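You operate a simulated robot arm through the tools that you are given. There is no shell and no other tool. Be economical: measure what you need, move in short steps, check, and stop when the job is done.

You run a simulated robot arm. Do the job below in one go: nothing can be reset, and whatever is moved stays where it is left.

TASK
Preset the tuner: plunger on 1, stub one on 5; lock both and switch on.
Fine: under 2 % reflected; leave the other stubs as set and the microwaves on.

It is judged by the outcome, as a careful person would: the job done as asked, and still so three seconds after it is handed in. It fails if anything else is knocked over, pushed out of place, dropped, spilled or broken.

THE ROBOT
A 7-joint arm with a two-finger parallel gripper, fixed in place. Base frame: the origin is at the foot of the arm, x ahead of it, y to its left, z up. Units: m, degrees, N and s.
With the tool pointing down near the work surface it reaches from about 0.22 to 0.74 m from the base axis. Its first joint turns from -166.0 to 166.0 degrees. Payload 1.57 kg.
The TCP is the grasp point between the finger pads, 0.03 m short of the fingertips. In the tool frame z runs along the fingers and y along their closing line. The gripper opens to 0.11 m. The fingers are 0.024 m wide and 0.012 m thick; the gripper's body (0.048 by 0.112 m) begins 0.078 m behind the TCP.
Orientation is that of the tool frame in the base frame, as a unit quaternion [w, x, y, z]. With the fingers straight down and closing along the base's y, the tool's x points along the base's -x, its y along +y and its z along -z.

THE INTERFACE
- The arm moves only by the tool step_arm. Its argument "plan" is a list of rows, each a list of 3 entries, a list of its own where there are three numbers: the closure in counts, from 0 (fully open) to 255 (shut), then the shift along the base's x, y, z in m, then the turn, a rotation vector about the base's x, y, z in degrees. In form: [[gripper, [tx, ty, tz], [rx, ry, rz]], ...]. A call has 1 to 20 rows; each row shifts and turns the commanded pose from where the row before left it. Rows are played at 5 a second. More than 0.05 m and 8.6 degrees between two rows, or a gripper value outside its range, and nothing of the call is played. Where a pose cannot be reached the arm comes as near as it can. A force on the tool above 40 N (or 10 N above the force at the start of the call, whichever is more), or a blocked arm, ends the call early, and 0.2 s more pass. The fingers move at their own pace (about 0.045 m/s each) and stop on an object; they squeeze with about 21 N. The grip force told is the motor's: it shows also when the fingers shut on nothing. Time passes only in rows, and 0.2 s behind the last, so rows that do not move let the fingers close. The reply holds the time, the measured pose of the TCP, the force on the tool along the base axes, the opening and the grip force, in the units named above and with some noise, with the torque about the TCP (base axes, N m) and any sound that the robot's microphone picked up.
- Cameras (640 x 400 px; columns grow to the right, rows downward): "scene" is fixed at [0.0515, 0.6497, 1.4005]; the picture's right is [-0.70, -0.71, 0.00], its down [-0.44, 0.44, -0.78] and it looks along [0.56, -0.55, -0.62] (base axes); focal length 250 px, centre (320, 200). "wrist" rides on the gripper at [0.07, 0.016, -0.141] in the tool frame; the picture's right is [-0.23, 0.97, 0.00], its down [-0.86, -0.20, -0.48] and it looks along [-0.47, -0.11, 0.88] (tool axes); focal length 222 px, centre (320, 200). There is no depth. A picture from a camera that has moved, and an enlarged one, comes with that camera's place and axes in the base frame and with its lens.
- get_image(camera): a new picture of that camera. It takes no simulated time.
- move_column(by): slides the trunk up (or, below 0, down) by that many m; the arm rides with it, the base frame stays. It gives what a move gives, with no picture.
- zoom(camera, box): a new picture of the part [left, top, right, bottom] of that camera's present view, enlarged. It takes no simulated time.
- hand_in(): hands the job in; it is judged then, once.

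Work in short steps. Places have to be worked out from the pictures, the camera data and where the tool is seen: move nearer, look again, correct. Check each grasp and each placing, and mend what went wrong. You have 120 turns and 84 pictures in all, those below and enlarged ones among them. Open the gripper and draw the arm clear of the work before you hand the job in, unless the task says otherwise; then end with one line.

The tools are called after ">>>" as name(argument=value, ...) on one line, values as JSON. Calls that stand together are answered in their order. step_arm: Moves the arm, as the interface text tells. Its arguments: {"type":"object","properties":{"plan":{"type":"array","items":{"type":"array"}}},"required":["plan"]} The other tools are called the same way: move_column (by) slides the trunk up or down; get_image (camera) takes a picture; zoom (camera, box) takes an enlarged picture of a part of a camera's view; hand_in () hands the job in.

At the start:

```text
time_s: 0.0
ee_pos: [0.2024, 0.3488, 1.2505]
tool_rot: [0.0, 0.0, 1.0, 0.001]
wrist_force: [-0.2, -0.4, 0.4]
moment: [0.0, 0.0, -0.04]
width: 0.1099
gripper_force: 0.1
trunk travel left (down, up): [-0.525, 0.065]
```

scene: 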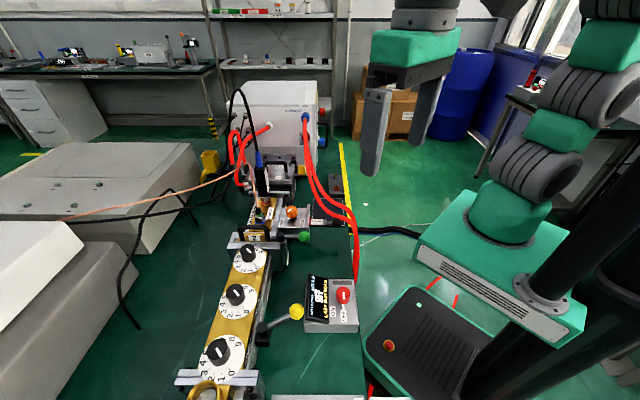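
wrist: 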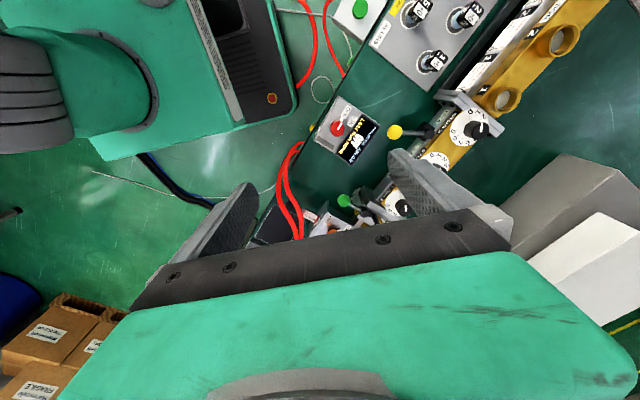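

The scene shows a waveguide bench with three dials, coloured lock levers and a small control box. I zoom in to identify the parts.

>>> zoom(camera="scene", box=[160, 220, 380, 400])

>>> zoom(camera="scene", box=[200, 80, 380, 260])

>>> zoom(camera="wrist", box=[280, 0, 620, 240])

```text
2.22 times, centred on (270, 310) of scene
camera zoom: at [0.0515, 0.6497, 1.4005], right [-0.7, -0.71, 0.0], down [-0.44, 0.44, -0.78], along [0.56, -0.55, -0.62], focal length 555 px, centre (431, -44)
```

zoom: 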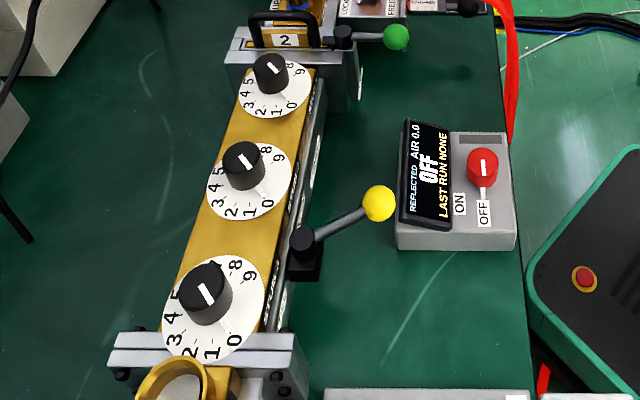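

```text
2.22 times, centred on (290, 170) of scene
camera zoom: at [0.0515, 0.6497, 1.4005], right [-0.7, -0.71, 0.0], down [-0.44, 0.44, -0.78], along [0.56, -0.55, -0.62], focal length 555 px, centre (387, 267)
```

zoom: 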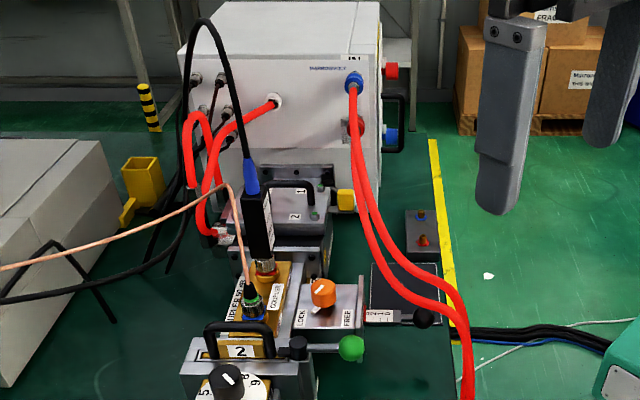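

```text
1.67 times, centred on (450, 120) of wrist
camera zoom: at [0.1345, 0.3657, 1.3916], right [0.23, 0.97, 0.0], down [0.86, -0.2, 0.48], along [0.47, -0.11, -0.88], focal length 370 px, centre (103, 333)
```

zoom: 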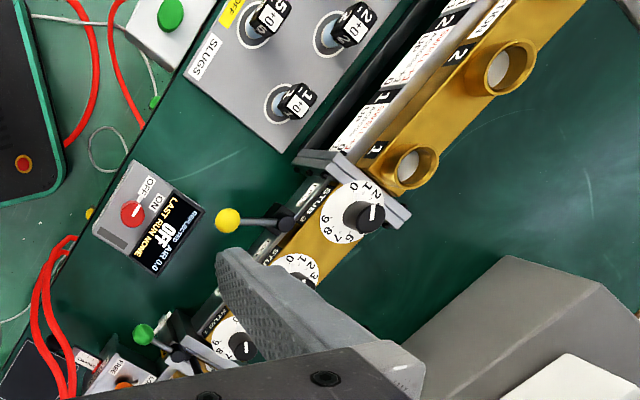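

The tuner runs diagonally with three stub dials, and there are locks further along. I move the arm outward, staying high, so the wrist camera gets a full view of the bench.

>>> step_arm(plan=[[0, [0.04, 0, 0], [0, 0, 0]], [0, [0.04, 0, 0], [0, 0, 0]], [0, [0.04, 0, 0], [0, 0, 0]], [0, [0.04, 0, 0], [0, 0, 0]], [0, [0.04, 0, 0], [0, 0, 0]], [0, [0.04, 0, 0], [0, 0, 0]], [0, [0.04, 0, 0], [0, 0, 0]], [0, [0, 0, 0], [0, 0, 0]]])

>>> get_image(camera="wrist")

>>> get_image(camera="scene")

```text
time_s: 1.8
ee_pos: [0.4839, 0.3485, 1.2484]
tool_rot: [0.0, 0.0, 1.0, 0.0]
wrist_force: [0.2, -0.2, -1.0]
moment: [0.0, 0.03, 0.0]
width: 0.1101
gripper_force: 0.0
trunk travel left (down, up): [-0.525, 0.065]
```

```text
78 pictures are left
camera wrist: at [0.4147, 0.3658, 1.3909], right [0.23, 0.97, 0.0], down [0.86, -0.2, 0.48], along [0.47, -0.11, -0.88], focal length 222 px, centre (320, 200)
```

wrist: 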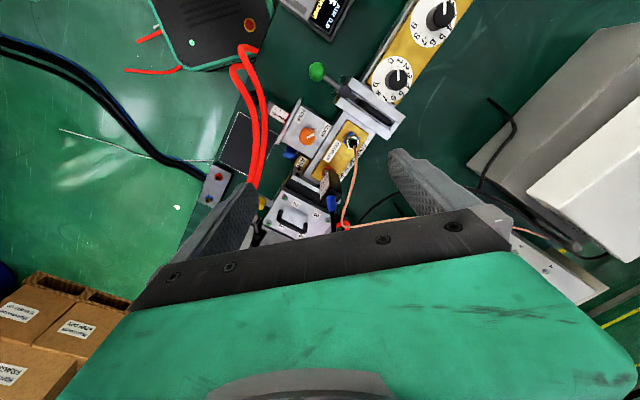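

```text
77 pictures are left
```

scene: 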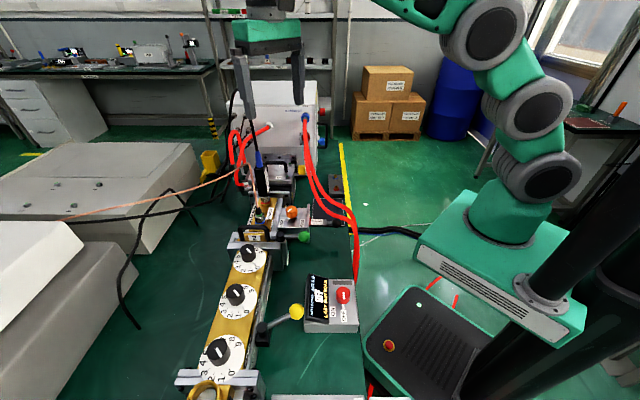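

The near end of the bench, past stub 3, is still out of view, so I move the arm toward +y.

>>> step_arm(plan=[[0, [-0.03, 0.04, 0], [0, 0, 0]], [0, [-0.03, 0.04, 0], [0, 0, 0]], [0, [-0.03, 0.04, 0], [0, 0, 0]], [0, [-0.03, 0.04, 0], [0, 0, 0]], [0, [-0.03, 0.04, 0], [0, 0, 0]], [0, [-0.02, 0.04, 0], [0, 0, 0]], [0, [0, 0, 0], [0, 0, 0]]])

>>> get_image(camera="wrist")

```text
time_s: 3.4
ee_pos: [0.2994, 0.54, 1.2207]
tool_rot: [0.0, -0.001, 1.0, 0.0]
wrist_force: [-0.4, -0.6, 0.3]
moment: [-0.02, 0.01, -0.01]
width: 0.11
gripper_force: 0.2
out of reach, approached as far as the arm can: row 4, 5, 6
trunk travel left (down, up): [-0.525, 0.065]
```

```text
76 pictures are left
camera wrist: at [0.2307, 0.557, 1.3624], right [0.23, 0.97, 0.0], down [0.86, -0.2, 0.48], along [0.47, -0.11, -0.88], focal length 222 px, centre (320, 200)
```

wrist: 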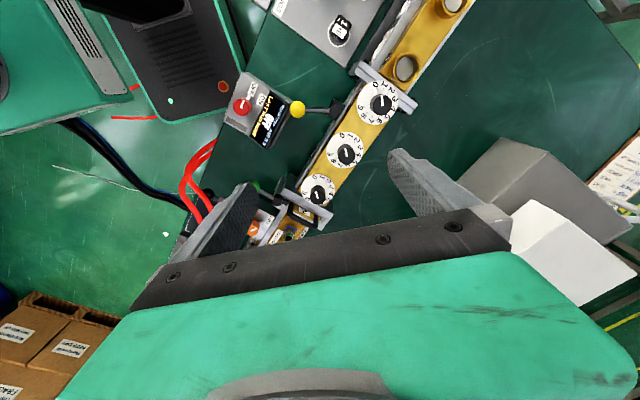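

>>> zoom(camera="wrist", box=[220, 0, 480, 250])

>>> zoom(camera="scene", box=[200, 240, 340, 400])

>>> zoom(camera="scene", box=[220, 140, 360, 250])

```text
1.60 times, centred on (350, 125) of wrist
camera zoom: at [0.2307, 0.557, 1.3624], right [0.23, 0.97, 0.0], down [0.86, -0.2, 0.48], along [0.47, -0.11, -0.88], focal length 355 px, centre (272, 320)
```

zoom: 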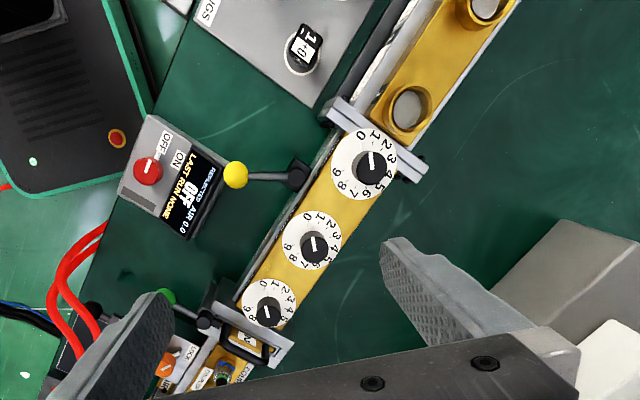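

```text
2.50 times, centred on (270, 320) of scene
camera zoom: at [0.0515, 0.6497, 1.4005], right [-0.7, -0.71, 0.0], down [-0.44, 0.44, -0.78], along [0.56, -0.55, -0.62], focal length 624 px, centre (445, -100)
```

zoom: 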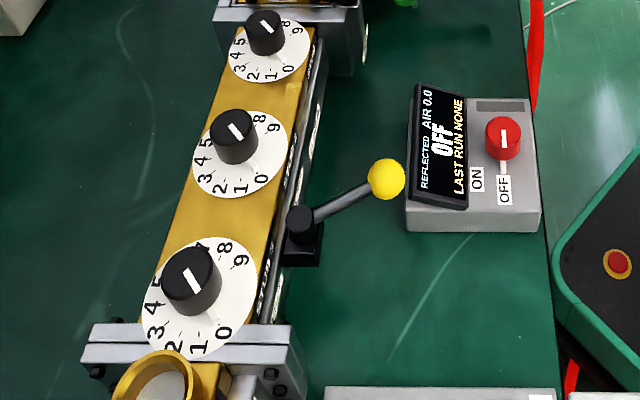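

```text
3.64 times, centred on (290, 195) of scene
camera zoom: at [0.0515, 0.6497, 1.4005], right [-0.7, -0.71, 0.0], down [-0.44, 0.44, -0.78], along [0.56, -0.55, -0.62], focal length 908 px, centre (429, 218)
```

zoom: 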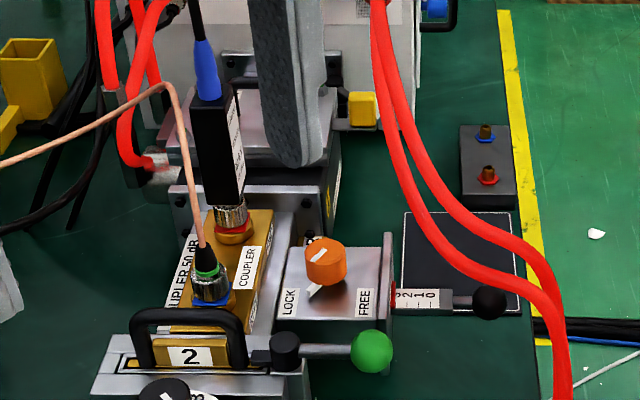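

Triangulated positions are roughly: stub 1 (0.442, 0.502, 0.94), stub 3 (0.296, 0.653, 0.94), orange knob (0.507, 0.318, 0.92), red switch (0.243, 0.389, 0.865) and yellow ball (0.270, 0.504, 0.91). I pull back and lower the trunk for close-up views.

>>> step_arm(plan=[[0, [0, -0.045, 0], [0, 0, 0]], [0, [0, -0.045, 0], [0, 0, 0]], [0, [0, -0.045, 0], [0, 0, 0]], [0, [0, -0.045, 0], [0, 0, 0]], [0, [0.02, -0.045, 0], [0, 0, 0]], [0, [0.02, -0.045, 0], [0, 0, 0]], [0, [0, 0, 0], [0, 0, 0]]])

>>> move_column(by=-0.13)

>>> get_image(camera="wrist")

```text
time_s: 5.0
ee_pos: [0.3386, 0.2688, 1.2207]
tool_rot: [0.0, 0.0, 1.0, 0.001]
wrist_force: [0.6, -0.1, 0.1]
moment: [-0.01, -0.02, 0.02]
width: 0.1101
gripper_force: 0.0
trunk travel left (down, up): [-0.525, 0.065]
```

```text
time_s: 6.6
ee_pos: [0.3397, 0.2694, 1.0906]
tool_rot: [0.0, 0.001, 1.0, -0.001]
wrist_force: [0.3, 0.1, 0.0]
moment: [0.0, 0.03, -0.04]
width: 0.11
gripper_force: 0.1
trunk travel left (down, up): [-0.395, 0.195]
```

```text
72 pictures are left
camera wrist: at [0.27, 0.2868, 1.2325], right [0.23, 0.97, 0.0], down [0.85, -0.2, 0.48], along [0.47, -0.11, -0.88], focal length 222 px, centre (320, 200)
```

wrist: 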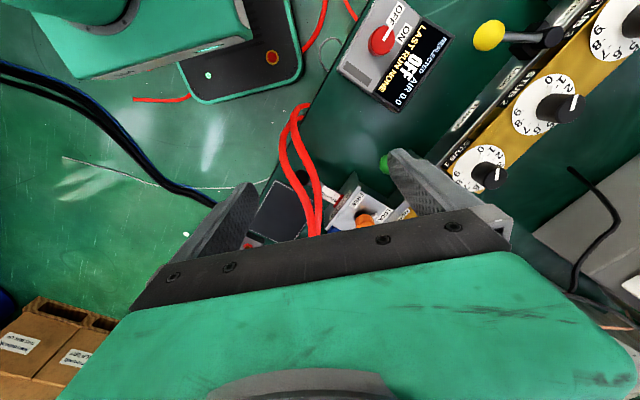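

>>> zoom(camera="wrist", box=[380, 0, 640, 200])

>>> step_arm(plan=[[0, [0.05, 0, 0], [0, 0, 0]], [0, [0.05, 0, 0], [0, 0, 0]], [0, [0.04, 0.0, 0], [0, 0, 0]], [0, [0, 0, 0], [0, 0, 0]]])

>>> get_image(camera="wrist")

```text
2.00 times, centred on (510, 100) of wrist
camera zoom: at [0.27, 0.2868, 1.2325], right [0.23, 0.97, 0.0], down [0.85, -0.2, 0.48], along [0.47, -0.11, -0.88], focal length 444 px, centre (-60, 400)
```

zoom: 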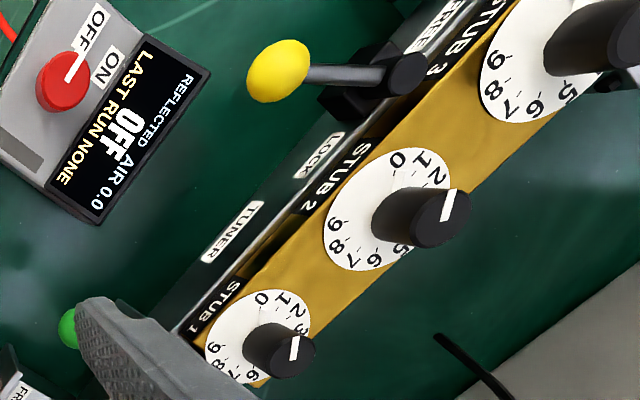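

```text
time_s: 7.6
ee_pos: [0.4793, 0.2706, 1.0917]
tool_rot: [0.0, 0.0, 1.0, 0.0]
wrist_force: [-0.3, -0.1, -0.4]
moment: [-0.01, -0.01, -0.01]
width: 0.11
gripper_force: 0.1
trunk travel left (down, up): [-0.395, 0.195]
```

```text
70 pictures are left
camera wrist: at [0.4104, 0.2873, 1.2328], right [0.23, 0.97, 0.0], down [0.86, -0.2, 0.48], along [0.47, -0.11, -0.88], focal length 222 px, centre (320, 200)
```

wrist: 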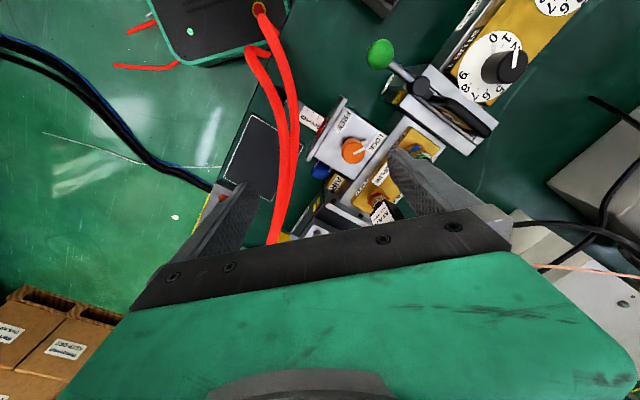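

>>> zoom(camera="wrist", box=[230, 30, 510, 230])

>>> zoom(camera="scene", box=[250, 180, 360, 250])

```text
2.00 times, centred on (370, 130) of wrist
camera zoom: at [0.4104, 0.2873, 1.2328], right [0.23, 0.97, 0.0], down [0.86, -0.2, 0.48], along [0.47, -0.11, -0.88], focal length 444 px, centre (220, 340)
```

zoom: 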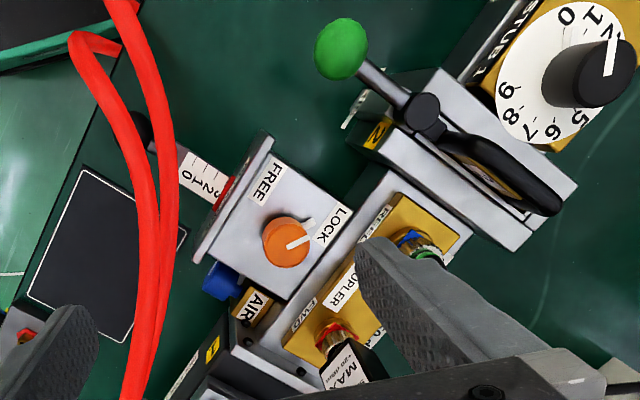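

```text
5.71 times, centred on (305, 215) of scene
camera zoom: at [0.0515, 0.6497, 1.4005], right [-0.7, -0.71, 0.0], down [-0.44, 0.44, -0.78], along [0.56, -0.55, -0.62], focal length 1426 px, centre (406, 114)
```

zoom: 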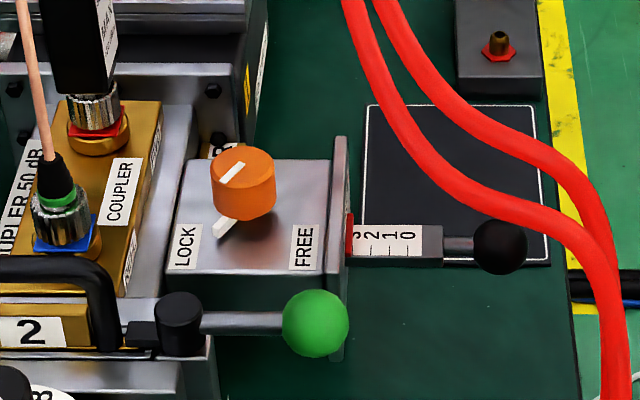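

The orange knob appears to point at LOCK, and the yellow lever leans toward LOCK, so both are probably locked now. I move above stub 1 with the fingers' closing line across the bench, keeping clear of the coupler cables.

>>> step_arm(plan=[[0, [-0.03, 0.03, 0], [0, 0, -7.5]], [0, [-0.03, 0.035, 0], [0, 0, -7.5]], [0, [-0.03, 0.035, 0], [0, 0, -7.5]], [0, [-0.01, 0.035, 0], [0, 0, -7.5]], [0, [0.02, 0.035, 0], [0, 0, -7.5]], [0, [0.02, 0.03, 0], [0, 0, -7.5]], [0, [0.02, 0.03, 0], [0, 0, 0]], [0, [0, 0, 0], [0, 0, 0]]])

>>> get_image(camera="wrist")

>>> get_image(camera="scene")

```text
time_s: 9.4
ee_pos: [0.422, 0.4751, 1.0884]
tool_rot: [0.0, 0.383, 0.924, 0.0]
wrist_force: [0.3, -0.6, 0.4]
moment: [-0.01, -0.03, -0.02]
width: 0.1099
gripper_force: 0.0
out of reach, approached as far as the arm can: row 7
trunk travel left (down, up): [-0.395, 0.195]
```

```text
67 pictures are left
camera wrist: at [0.3854, 0.5368, 1.229], right [0.85, 0.53, 0.0], down [0.46, -0.75, 0.48], along [0.25, -0.41, -0.88], focal length 222 px, centre (320, 200)
```

wrist: 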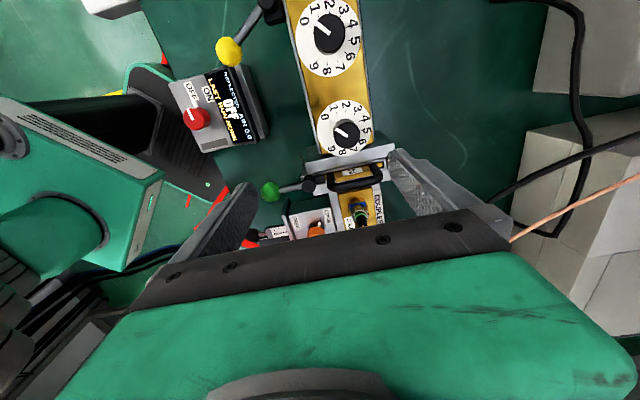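

```text
66 pictures are left
```

scene: 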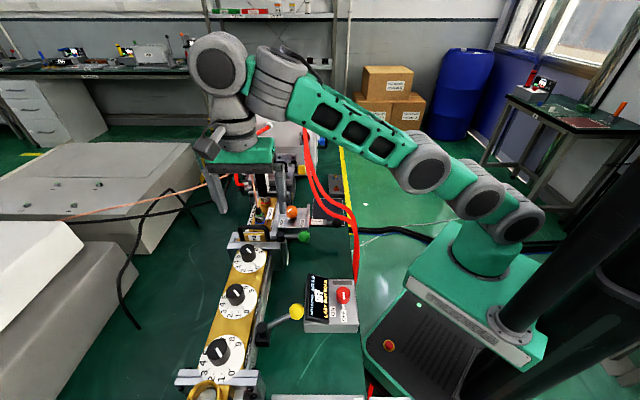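

>>> zoom(camera="wrist", box=[290, 70, 400, 170])

>>> zoom(camera="wrist", box=[160, 0, 380, 150])

```text
4.00 times, centred on (345, 120) of wrist
camera zoom: at [0.3854, 0.5368, 1.229], right [0.85, 0.53, 0.0], down [0.46, -0.75, 0.48], along [0.25, -0.41, -0.88], focal length 888 px, centre (220, 520)
```

zoom: 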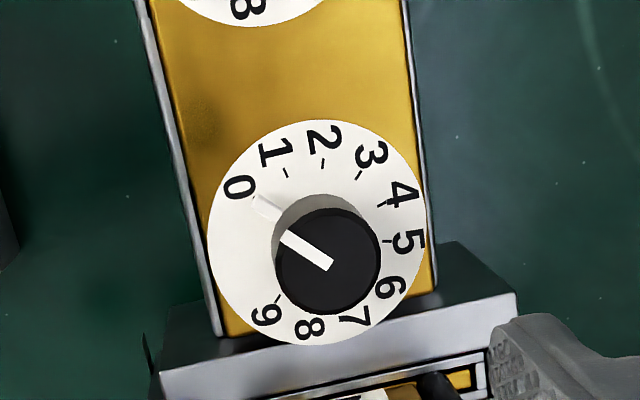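

```text
2.67 times, centred on (270, 75) of wrist
camera zoom: at [0.3854, 0.5368, 1.229], right [0.85, 0.53, 0.0], down [0.46, -0.75, 0.48], along [0.25, -0.41, -0.88], focal length 592 px, centre (453, 533)
```

zoom: 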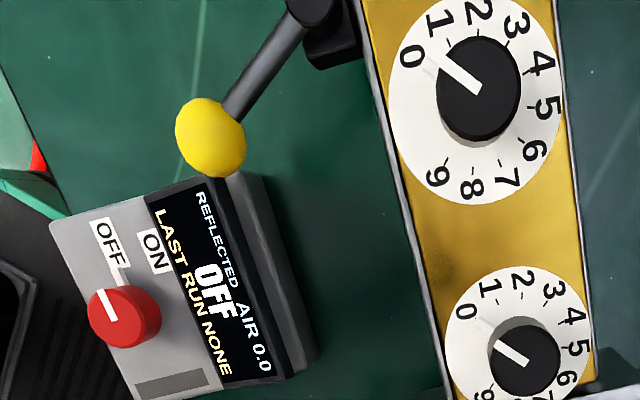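

All stubs read 0, and the dial scale is about 30° per unit clockwise. The yellow lever points toward LOCK with its ball at about (0.274, 0.502, 0.90) and pivot at (0.294, 0.570). I'll push the ball to FREE with closed fingers, so first I approach beside it.

>>> step_arm(plan=[[255, [-0.04, 0.0, -0.02], [0, 0, 0]], [255, [-0.04, 0.0, -0.03], [0, 0, 0]], [255, [-0.034, 0.01, -0.03], [0, 0, 0]], [255, [0, 0, -0.04], [0, 0, 0]], [255, [0, 0, 0], [0, 0, 0]]])

>>> get_image(camera="wrist")

>>> zoom(camera="scene", box=[200, 200, 360, 360])

```text
time_s: 10.6
ee_pos: [0.3087, 0.4854, 0.9661]
tool_rot: [0.0, 0.382, 0.924, 0.0]
wrist_force: [-0.4, 0.0, -0.2]
moment: [0.0, 0.0, 0.06]
width: 0.0041
gripper_force: 0.0
trunk travel left (down, up): [-0.395, 0.195]
```

```text
63 pictures are left
camera wrist: at [0.2712, 0.5473, 1.1082], right [0.85, 0.53, 0.0], down [0.46, -0.75, 0.48], along [0.25, -0.41, -0.88], focal length 222 px, centre (320, 200)
```

wrist: 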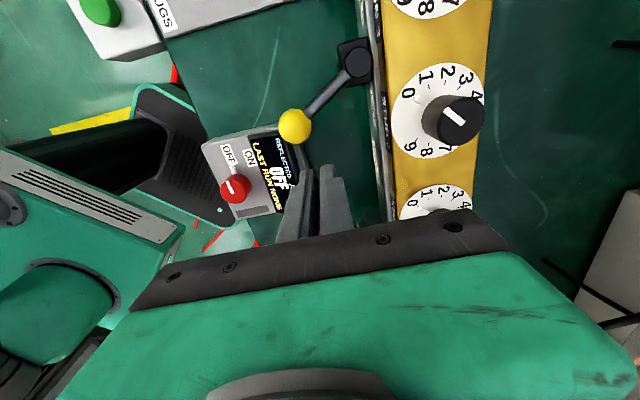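

```text
2.50 times, centred on (280, 280) of scene
camera zoom: at [0.0515, 0.6497, 1.4005], right [-0.7, -0.71, 0.0], down [-0.44, 0.44, -0.78], along [0.56, -0.55, -0.62], focal length 624 px, centre (420, 0)
```

zoom: 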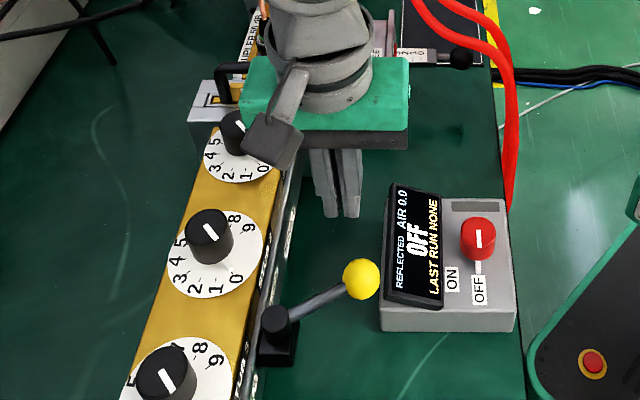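

The ball is confirmed at (0.271, 0.502, 0.90). I descend beside it and push along the arc.

>>> step_arm(plan=[[255, [0, 0, -0.042], [0, 0, 0]], [255, [-0.012, 0.003, 0], [0, 0, 0]], [255, [-0.014, 0.007, 0], [0, 0, 0]], [255, [-0.01, 0.003, 0], [0, 0, 0]], [255, [-0.01, 0.004, 0], [0, 0, 0]], [255, [-0.009, 0.005, 0], [0, 0, 0]], [255, [-0.008, 0.005, 0], [0, 0, 0]]])

>>> get_image(camera="wrist")

```text
time_s: 12.2
ee_pos: [0.2442, 0.5128, 0.9246]
tool_rot: [0.0, 0.382, 0.924, 0.0]
wrist_force: [0.2, -0.7, 0.1]
moment: [-0.02, 0.01, 0.0]
width: 0.0
gripper_force: 20.9
trunk travel left (down, up): [-0.395, 0.195]
```

```text
61 pictures are left
camera wrist: at [0.2078, 0.5744, 1.0669], right [0.85, 0.53, 0.0], down [0.46, -0.75, 0.48], along [0.25, -0.41, -0.88], focal length 222 px, centre (320, 200)
```

wrist: 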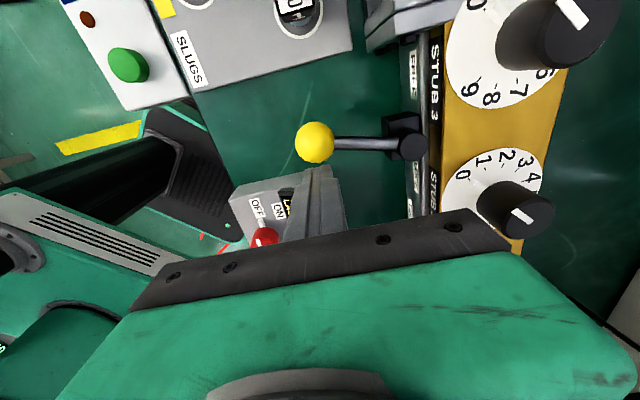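

The lever is moving freely, so I continue to the FREE end.

>>> step_arm(plan=[[255, [-0.007, 0.006, 0], [0, 0, 0]], [255, [-0.006, 0.007, 0], [0, 0, 0]], [255, [-0.004, 0.008, 0], [0, 0, 0]], [255, [-0.002, 0.006, 0], [0, 0, 0]], [255, [0, 0.0, 0], [0, 0, 0]]])

>>> get_image(camera="wrist")

```text
time_s: 13.2
ee_pos: [0.2303, 0.5291, 0.927]
tool_rot: [0.001, 0.388, 0.922, -0.007]
wrist_force: [24.2, -26.2, 11.8]
moment: [-0.7, -0.52, -0.23]
width: 0.0001
gripper_force: 21.0
trunk travel left (down, up): [-0.395, 0.195]
stopped in row 4: the force on the tool passed its limit at 47 N (the readings are from after the stop); the commanded pose is now the measured one
```

```text
60 pictures are left
camera wrist: at [0.1952, 0.5933, 1.0667], right [0.86, 0.52, -0.01], down [0.46, -0.75, 0.49], along [0.24, -0.42, -0.87], focal length 222 px, centre (320, 200)
```

wrist: 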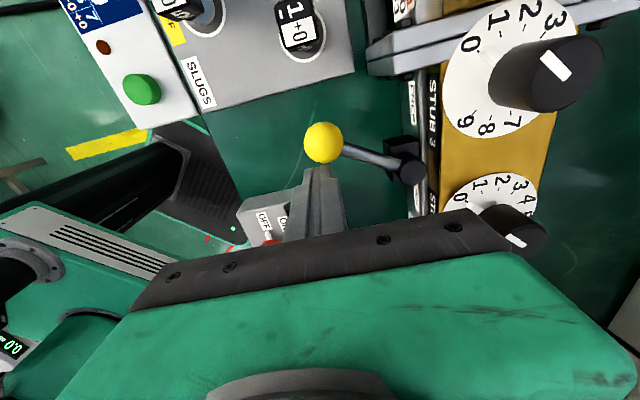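

The lever hit its stop at FREE. I back off and rise, then go above stub 1, pre-rotating +75° for the clockwise turn.

>>> step_arm(plan=[[255, [0.008, -0.008, 0], [0, 0, 0]], [255, [0.01, -0.01, 0.03], [0, 0, 0]], [180, [0.02, 0, 0.045], [0, 0, 7.5]], [150, [0.04, 0, 0.01], [0, 0, 7.5]], [130, [0.045, 0, 0], [0, 0, 7.5]], [130, [0.045, 0, 0], [0, 0, 7.5]], [130, [0.03, -0.005, 0], [0, 0, 7.5]], [130, [0.022, -0.007, 0], [0, 0, 7.5]], [130, [0, 0, 0], [0, 0, 7.5]], [130, [0, 0, 0], [0, 0, 7.5]], [130, [0, 0, 0], [0, 0, 7.5]], [130, [0, 0, 0], [0, 0, 7.5]], [130, [0, 0, 0], [0, 0, 0]]])

>>> get_image(camera="wrist")

>>> zoom(camera="scene", box=[160, 120, 360, 340])

```text
time_s: 15.9
ee_pos: [0.4484, 0.5034, 1.0082]
tool_rot: [0.006, -0.257, 0.966, -0.006]
wrist_force: [0.8, 0.0, 0.2]
moment: [0.01, -0.02, 0.03]
width: 0.0537
gripper_force: 0.0
trunk travel left (down, up): [-0.395, 0.195]
```

```text
59 pictures are left
camera wrist: at [0.3777, 0.4848, 1.15], right [-0.29, 0.96, -0.01], down [0.84, 0.26, 0.49], along [0.47, 0.13, -0.87], focal length 222 px, centre (320, 200)
```

wrist: 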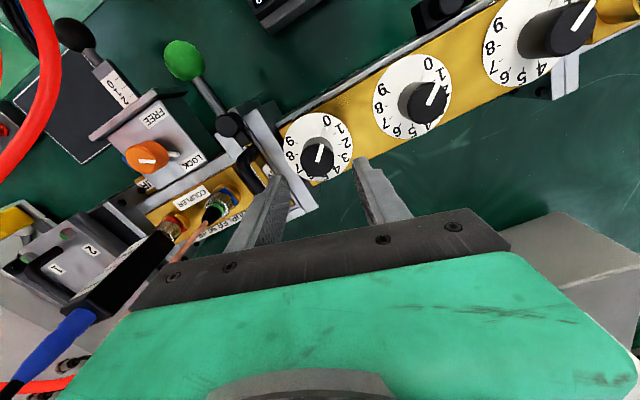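

```text
1.82 times, centred on (260, 230) of scene
camera zoom: at [0.0515, 0.6497, 1.4005], right [-0.7, -0.71, 0.0], down [-0.44, 0.44, -0.78], along [0.56, -0.55, -0.62], focal length 454 px, centre (429, 146)
```

zoom: 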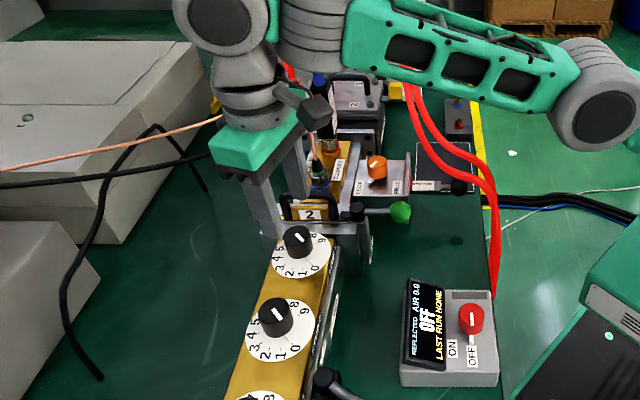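

The knob is at about (0.448, 0.500). I narrow the opening, because the flange of block 2 is close, then correct position and lower partway to check.

>>> step_arm(plan=[[152, [0, -0.003, 0], [0, 0, 0]], [152, [0, 0, -0.035], [0, 0, 0]], [152, [0, 0, 0], [0, 0, 0]]])

>>> zoom(camera="wrist", box=[200, 60, 440, 230])

>>> zoom(camera="scene", box=[200, 180, 300, 290])

```text
time_s: 16.8
ee_pos: [0.4482, 0.4996, 0.9734]
tool_rot: [0.005, -0.257, 0.966, -0.004]
wrist_force: [-0.7, 0.4, -0.1]
moment: [0.03, 0.04, 0.02]
width: 0.0444
gripper_force: 0.0
trunk travel left (down, up): [-0.395, 0.195]
```

```text
2.35 times, centred on (320, 145) of wrist
camera zoom: at [0.3772, 0.4815, 1.1142], right [-0.29, 0.96, -0.01], down [0.84, 0.25, 0.49], along [0.47, 0.13, -0.87], focal length 523 px, centre (320, 329)
```

zoom: 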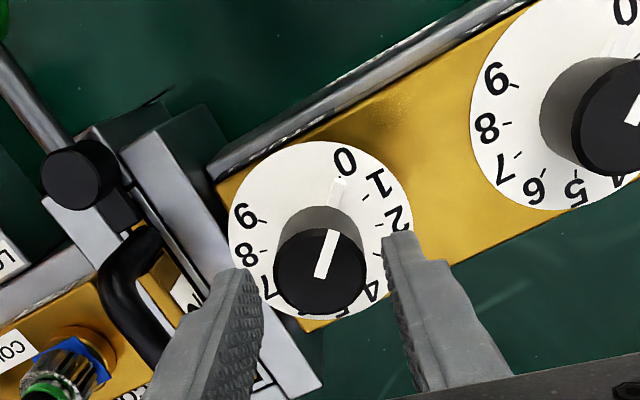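

```text
3.64 times, centred on (250, 235) of scene
camera zoom: at [0.0515, 0.6497, 1.4005], right [-0.7, -0.71, 0.0], down [-0.44, 0.44, -0.78], along [0.56, -0.55, -0.62], focal length 908 px, centre (574, 73)
```

zoom: 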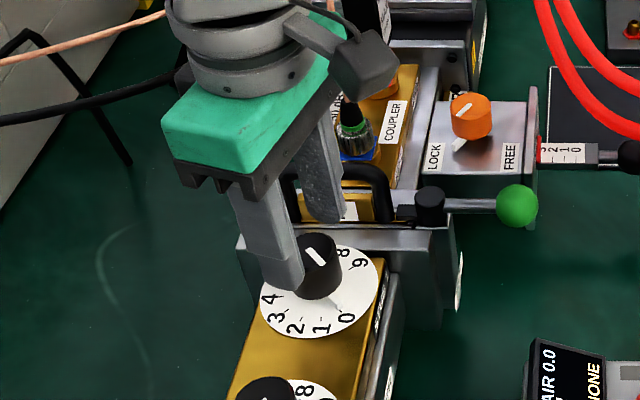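

Fingers are centred on the knob. I lower around it in small steps and then close.

>>> step_arm(plan=[[156, [0.001, 0.001, -0.02], [0, 0, 0]], [156, [0, 0, -0.018], [0, 0, 0]], [156, [0, 0, -0.016], [0, 0, 0]], [255, [0, 0, 0], [0, 0, 0]], [255, [0, 0, 0], [0, 0, 0]], [255, [0, 0, 0], [0, 0, 0]]])

>>> zoom(camera="wrist", box=[200, 60, 440, 230])

```text
time_s: 17.7
ee_pos: [0.4504, 0.5011, 0.9332]
tool_rot: [0.015, -0.256, 0.967, 0.003]
wrist_force: [-5.0, -10.0, 11.4]
moment: [0.2, 0.54, 0.05]
width: 0.0327
gripper_force: 11.7
trunk travel left (down, up): [-0.395, 0.195]
stopped in row 4: the force on the tool passed its limit at 43 N (the readings are from after the stop); the commanded pose is now the measured one
```

```text
2.35 times, centred on (320, 145) of wrist
camera zoom: at [0.3781, 0.4802, 1.0716], right [-0.28, 0.96, 0.0], down [0.83, 0.24, 0.5], along [0.48, 0.15, -0.86], focal length 523 px, centre (320, 329)
```

zoom: 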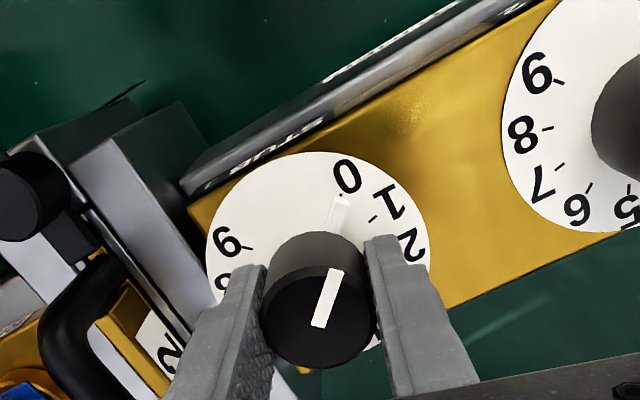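

The descent stopped with tips at about z 0.903, probably on the block's flange, but the knob is between the fingers with enough overlap. I ease up 4 mm, straighten the small tilt and close again.

>>> step_arm(plan=[[160, [0, 0, 0.005], [-0.8, 1.6, 0.1]], [160, [0, 0, 0], [0, 0, 0]], [255, [0, 0, 0], [0, 0, 0]], [255, [0, 0, 0], [0, 0, 0]]])

>>> zoom(camera="scene", box=[200, 180, 300, 290])

```text
time_s: 18.7
ee_pos: [0.4502, 0.5017, 0.9332]
tool_rot: [-0.004, -0.256, 0.967, -0.002]
wrist_force: [6.1, -15.8, -4.3]
moment: [0.75, -0.2, 0.04]
width: 0.033
gripper_force: 25.9
trunk travel left (down, up): [-0.395, 0.195]
```

```text
3.64 times, centred on (250, 235) of scene
camera zoom: at [0.0515, 0.6497, 1.4005], right [-0.7, -0.71, 0.0], down [-0.44, 0.44, -0.78], along [0.56, -0.55, -0.62], focal length 908 px, centre (574, 73)
```

zoom: 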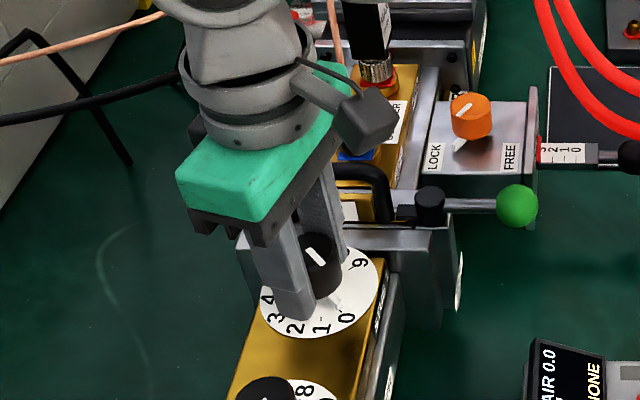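

The grip is firm with slight side load, so I shift 1.5 mm to relieve it. Then I try a 30° clockwise turn.

>>> step_arm(plan=[[255, [0.001, -0.0015, 0], [0, 0, 0]], [255, [0, 0, 0], [0, 0, -7.5]], [255, [0, 0, 0], [0, 0, -7.5]], [255, [0, 0, 0], [0, 0, -7.5]], [255, [0, 0, 0], [0, 0, -7.5]], [255, [0, 0, 0], [0, 0, 0]]])

>>> zoom(camera="wrist", box=[200, 60, 440, 230])

```text
time_s: 20.1
ee_pos: [0.4506, 0.5005, 0.9333]
tool_rot: [-0.004, 0.002, 1.0, -0.003]
wrist_force: [0.5, -24.5, -10.4]
moment: [0.92, 0.33, 0.04]
width: 0.033
gripper_force: 40.8
trunk travel left (down, up): [-0.395, 0.195]
```

```text
2.35 times, centred on (320, 145) of wrist
camera zoom: at [0.3828, 0.518, 1.0756], right [0.23, 0.97, 0.0], down [0.86, -0.2, 0.47], along [0.46, -0.11, -0.88], focal length 523 px, centre (320, 329)
```

zoom: 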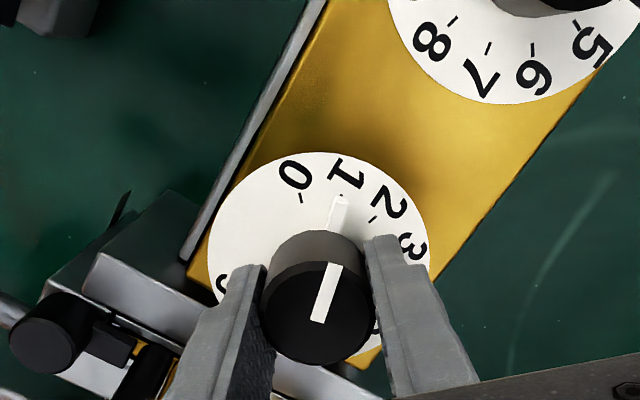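

The turn tracks, and the pointer is now at 1. I relieve the side load a bit more and continue.

>>> step_arm(plan=[[255, [0, -0.003, 0], [0, 0, 0]], [255, [0, 0, 0], [0, 0, 0]]])

```text
time_s: 20.7
ee_pos: [0.4509, 0.5014, 0.9344]
tool_rot: [-0.002, 0.0, 1.0, 0.0]
wrist_force: [6.4, -5.6, -9.3]
moment: [0.6, 0.72, 0.03]
width: 0.0328
gripper_force: 41.3
trunk travel left (down, up): [-0.395, 0.195]
```

>>> step_arm(plan=[[255, [0, 0, 0], [0, 0, -7.5]], [255, [0, 0, 0], [0, 0, -7.5]], [255, [0, 0, 0], [0, 0, -7.5]], [255, [0, 0, 0], [0, 0, -7.5]], [255, [0, 0, 0], [0, 0, -7.5]], [255, [0, 0, 0], [0, 0, -7.5]], [255, [0, 0, 0], [0, 0, -7.5]], [255, [0, 0, 0], [0, 0, -7.5]], [255, [0, 0, 0], [0, 0, 0]]])

>>> zoom(camera="wrist", box=[200, 60, 440, 230])

```text
time_s: 22.7
ee_pos: [0.4488, 0.4982, 0.9343]
tool_rot: [-0.003, 0.503, 0.864, -0.001]
wrist_force: [-12.0, -19.7, -14.1]
moment: [0.37, -1.02, 0.05]
width: 0.0328
gripper_force: 40.6
trunk travel left (down, up): [-0.395, 0.195]
```

```text
2.35 times, centred on (320, 145) of wrist
camera zoom: at [0.4302, 0.5668, 1.0755], right [0.96, 0.29, -0.01], down [0.25, -0.84, 0.48], along [0.13, -0.46, -0.88], focal length 523 px, centre (320, 329)
```

zoom: 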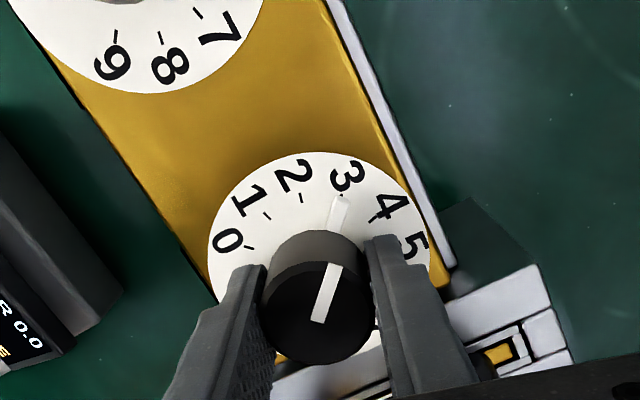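

Reading 3 after 90°, as expected. I continue 60° more to reach 5, with a small side relief.

>>> step_arm(plan=[[255, [-0.0015, -0.0015, 0.002], [0, 0, 0]], [255, [0, 0, 0], [0, 0, -7.5]], [255, [0, 0, 0], [0, 0, -7.5]], [255, [0, 0, 0], [0, 0, -7.5]], [255, [0, 0, 0], [0, 0, -7.5]], [255, [0, 0, 0], [0, 0, -7.5]], [255, [0, 0, 0], [0, 0, -7.5]], [255, [0, 0, 0], [0, 0, -7.5]], [255, [0, 0, 0], [0, 0, -7.5]], [255, [0, 0, 0], [0, 0, 0]]])

>>> zoom(camera="wrist", box=[200, 60, 440, 230])

```text
time_s: 24.9
ee_pos: [0.4462, 0.4986, 0.936]
tool_rot: [0.0, 0.866, 0.499, 0.002]
wrist_force: [-26.5, -4.6, -22.1]
moment: [-0.07, 0.77, 0.03]
width: 0.0328
gripper_force: 40.8
trunk travel left (down, up): [-0.395, 0.195]
```

```text
2.35 times, centred on (320, 145) of wrist
camera zoom: at [0.4961, 0.5513, 1.0772], right [0.73, -0.69, 0.0], down [-0.6, -0.64, 0.48], along [-0.33, -0.35, -0.88], focal length 523 px, centre (320, 329)
```

zoom: 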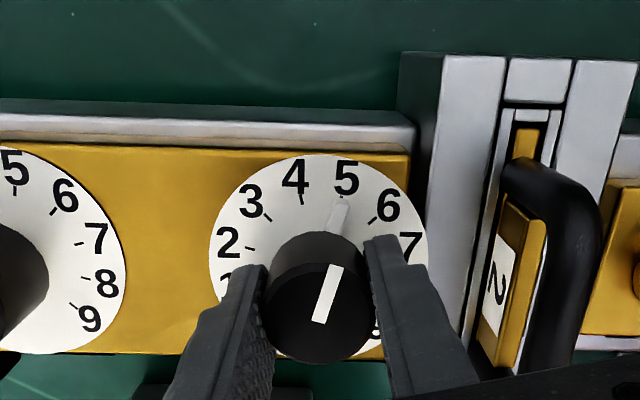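

The pointer sits on 5. I open slightly and rise straight up, then check the reading from above.

>>> step_arm(plan=[[255, [-0.0015, 0, 0], [0, 0, 0]], [152, [0, 0, 0], [0, 0, 0]], [150, [0, 0, 0.0], [0, 0, 0]], [150, [0, 0, 0.03], [0, 0, 0]], [150, [0, 0, 0.04], [0, 0, 0]], [150, [0, 0, 0], [0, 0, 0]]])

>>> zoom(camera="wrist", box=[220, 80, 420, 220])

```text
time_s: 26.3
ee_pos: [0.4483, 0.4971, 1.0068]
tool_rot: [-0.002, 0.867, 0.498, 0.002]
wrist_force: [0.4, -0.4, -0.1]
moment: [0.0, -0.05, -0.01]
width: 0.0452
gripper_force: 0.2
trunk travel left (down, up): [-0.395, 0.195]
```

```text
2.86 times, centred on (320, 150) of wrist
camera zoom: at [0.4973, 0.5494, 1.1484], right [0.73, -0.69, 0.0], down [-0.6, -0.64, 0.47], along [-0.33, -0.34, -0.88], focal length 635 px, centre (320, 343)
```

zoom: 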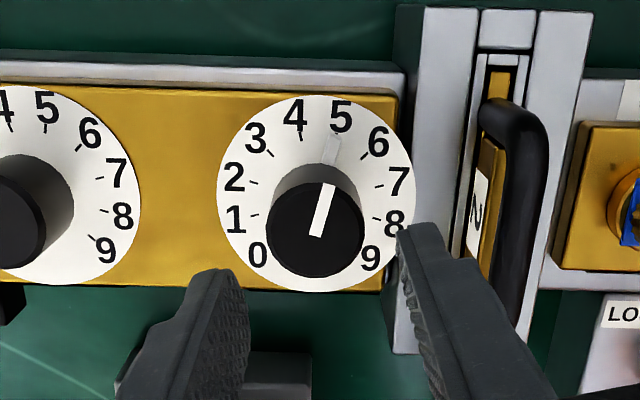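

Stub one reads 5. Now I move to the far side of the yellow ball to push the lever back to LOCK, rotating the tool back on the way.

>>> step_arm(plan=[[255, [-0.03, 0.01, 0.01], [0, 0, 7.5]], [255, [-0.03, 0.01, 0], [0, 0, 7.5]], [255, [-0.03, 0.01, 0], [0, 0, 7.5]], [255, [-0.03, 0.01, 0], [0, 0, 7.5]], [255, [-0.03, 0.01, 0], [0, 0, 7.5]], [255, [-0.03, 0.01, 0], [0, 0, 7.5]], [255, [-0.03, 0.01, 0], [0, 0, 7.5]], [255, [-0.0235, 0.01, 0], [0, 0, 7.5]], [255, [0, 0.01, -0.02], [0, 0, 7.5]], [255, [0, 0, -0.03], [0, 0, 7.5]], [255, [0, 0, 0], [0, 0, 0]]])

>>> get_image(camera="wrist")

>>> zoom(camera="scene", box=[220, 240, 360, 400])

```text
time_s: 28.7
ee_pos: [0.2135, 0.5871, 0.9677]
tool_rot: [-0.002, 0.385, 0.923, 0.001]
wrist_force: [-0.1, -0.1, 0.3]
moment: [0.0, 0.0, -0.04]
width: 0.0002
gripper_force: 21.1
trunk travel left (down, up): [-0.395, 0.195]
```

```text
49 pictures are left
camera wrist: at [0.1774, 0.6493, 1.1088], right [0.85, 0.53, 0.0], down [0.46, -0.75, 0.47], along [0.25, -0.4, -0.88], focal length 222 px, centre (320, 200)
```

wrist: 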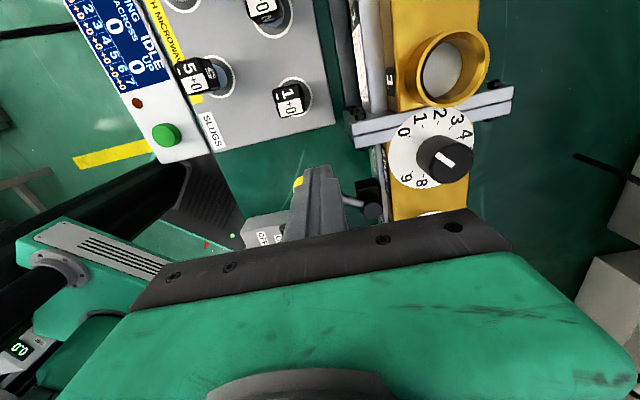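

```text
2.50 times, centred on (290, 320) of scene
camera zoom: at [0.0515, 0.6497, 1.4005], right [-0.7, -0.71, 0.0], down [-0.44, 0.44, -0.78], along [0.56, -0.55, -0.62], focal length 624 px, centre (395, -100)
```

zoom: 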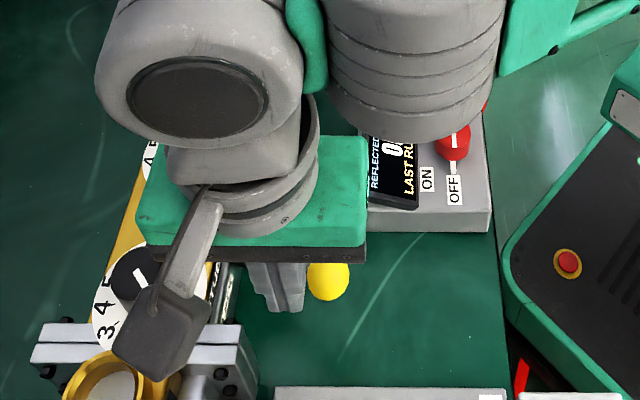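

The finger is behind the ball. I descend and push along the arc to LOCK.

>>> step_arm(plan=[[255, [0, 0, -0.022], [0, 0, 0]], [255, [0, 0, -0.022], [0, 0, 0]], [255, [0.003, -0.01, 0], [0, 0, 0]], [255, [0.001, -0.01, 0], [0, 0, 0]], [255, [0.001, -0.01, 0], [0, 0, 0]], [255, [0.002, -0.009, 0], [0, 0, 0]], [255, [0.003, -0.009, 0], [0, 0, 0]], [255, [0.005, -0.009, 0], [0, 0, 0]], [255, [0.006, -0.008, 0], [0, 0, 0]], [255, [0.007, -0.007, 0], [0, 0, 0]], [255, [0.007, -0.006, 0], [0, 0, 0]], [255, [0.006, -0.003, 0], [0, 0, 0]], [255, [0.004, -0.002, 0], [0, 0, 0]]])

>>> get_image(camera="wrist")

```text
time_s: 31.3
ee_pos: [0.2468, 0.5115, 0.9231]
tool_rot: [-0.006, 0.377, 0.926, -0.002]
wrist_force: [-29.5, 30.6, -7.9]
moment: [0.88, 0.98, 0.4]
width: 0.0
gripper_force: 21.2
trunk travel left (down, up): [-0.395, 0.195]
stopped in row 13: the force on the tool passed its limit at 45 N (the readings are from after the stop); the commanded pose is now the measured one
```

```text
47 pictures are left
camera wrist: at [0.2109, 0.5728, 1.0644], right [0.84, 0.54, -0.01], down [0.48, -0.74, 0.47], along [0.25, -0.4, -0.88], focal length 222 px, centre (320, 200)
```

wrist: 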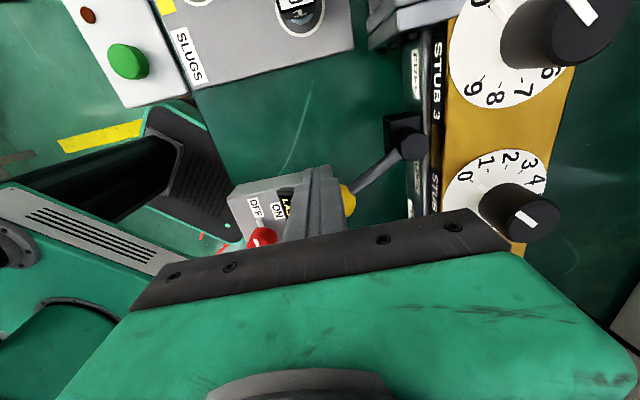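

The lever hit its LOCK stop. I back off, rise, and go over to the orange plunger lock at about (0.512, 0.316, 0.91).

>>> step_arm(plan=[[255, [-0.007, 0.007, 0], [0, 0, 0]], [255, [-0.003, 0.003, 0.04], [0, 0, 0]], [200, [0, -0.02, 0.045], [0, 0, 5]], [139, [0.025, -0.04, 0.03], [0, 0, 5]], [139, [0.035, -0.035, 0], [0, 0, 5]], [139, [0.035, -0.035, 0], [0, 0, 5]], [139, [0.045, -0.02, 0], [0, 0, 0]], [139, [0.045, -0.02, 0], [0, 0, 0]], [139, [0.045, -0.02, 0], [0, 0, 0]], [139, [0.04, -0.01, 0], [0, 0, 0]], [139, [0, 0, 0], [0, 0, 0]]])

>>> get_image(camera="wrist")

>>> zoom(camera="scene", box=[200, 120, 360, 340])

```text
refused: row 4 steps farther than a row can; nothing moved
```

```text
46 pictures are left
camera wrist: at [0.2109, 0.5728, 1.0644], right [0.84, 0.54, -0.01], down [0.48, -0.74, 0.47], along [0.25, -0.4, -0.88], focal length 222 px, centre (320, 200)
```

wrist: 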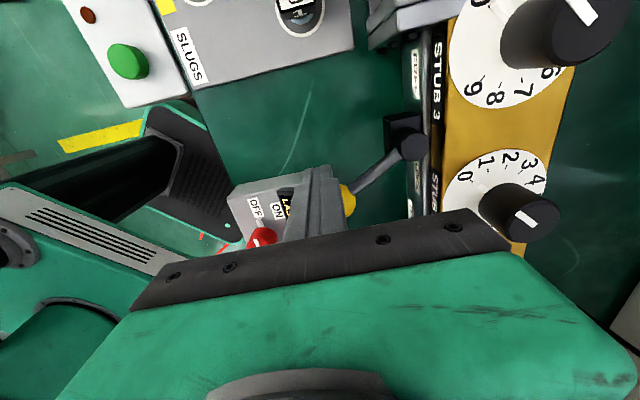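

```text
1.82 times, centred on (280, 230) of scene
camera zoom: at [0.0515, 0.6497, 1.4005], right [-0.7, -0.71, 0.0], down [-0.44, 0.44, -0.78], along [0.56, -0.55, -0.62], focal length 454 px, centre (393, 146)
```

zoom: 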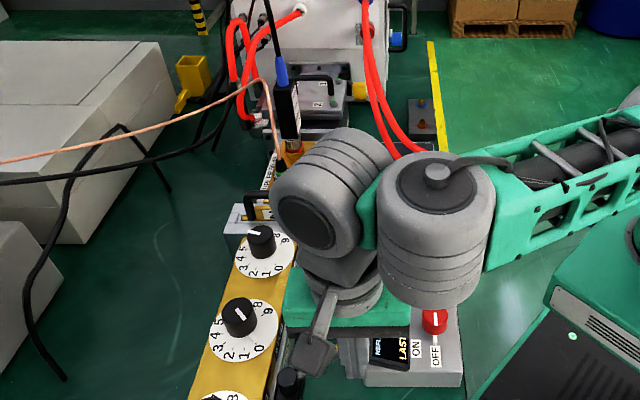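

One row exceeded the step limit, so I resend the plan with smaller steps.

>>> step_arm(plan=[[255, [-0.007, 0.007, 0], [0, 0, 0]], [255, [-0.003, 0.003, 0.04], [0, 0, 0]], [200, [0, -0.015, 0.04], [0, 0, 5]], [139, [0.02, -0.03, 0.02], [0, 0, 5]], [139, [0.03, -0.035, 0.01], [0, 0, 5]], [139, [0.03, -0.035, 0], [0, 0, 5]], [139, [0.04, -0.025, 0], [0, 0, 0]], [139, [0.04, -0.025, 0], [0, 0, 0]], [139, [0.04, -0.02, 0], [0, 0, 0]], [139, [0.04, -0.015, 0], [0, 0, 0]], [139, [0.01, 0, 0], [0, 0, 0]], [139, [0, 0, 0], [0, 0, 0]]])

>>> get_image(camera="wrist")

>>> zoom(camera="scene", box=[200, 120, 360, 340])

```text
time_s: 33.9
ee_pos: [0.494, 0.3187, 1.0323]
tool_rot: [-0.006, 0.215, 0.977, -0.002]
wrist_force: [0.0, 0.4, 0.7]
moment: [0.0, -0.01, -0.01]
width: 0.0502
gripper_force: 0.0
trunk travel left (down, up): [-0.395, 0.195]
```

```text
44 pictures are left
camera wrist: at [0.4387, 0.3627, 1.1745], right [0.62, 0.79, -0.01], down [0.7, -0.54, 0.47], along [0.37, -0.29, -0.88], focal length 222 px, centre (320, 200)
```

wrist: 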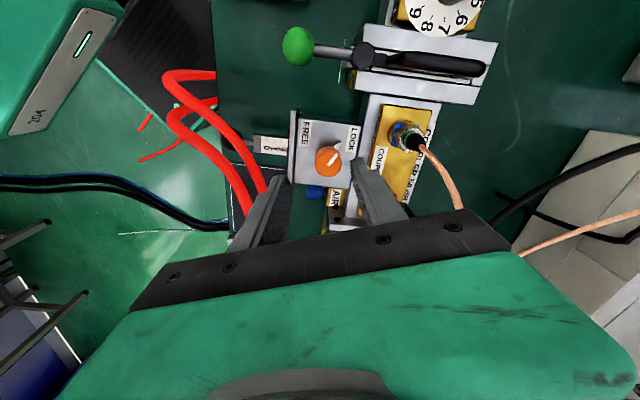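

```text
1.82 times, centred on (280, 230) of scene
camera zoom: at [0.0515, 0.6497, 1.4005], right [-0.7, -0.71, 0.0], down [-0.44, 0.44, -0.78], along [0.56, -0.55, -0.62], focal length 454 px, centre (393, 146)
```

zoom: 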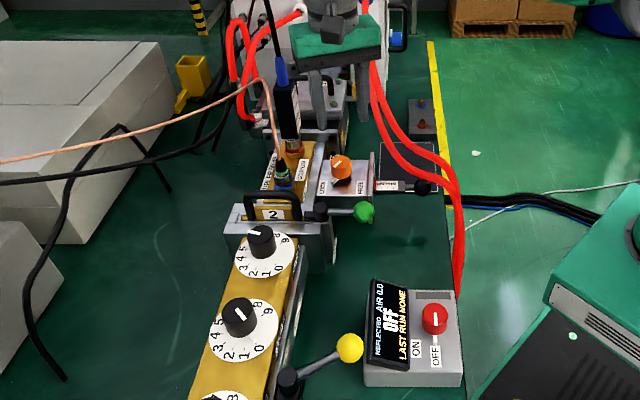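

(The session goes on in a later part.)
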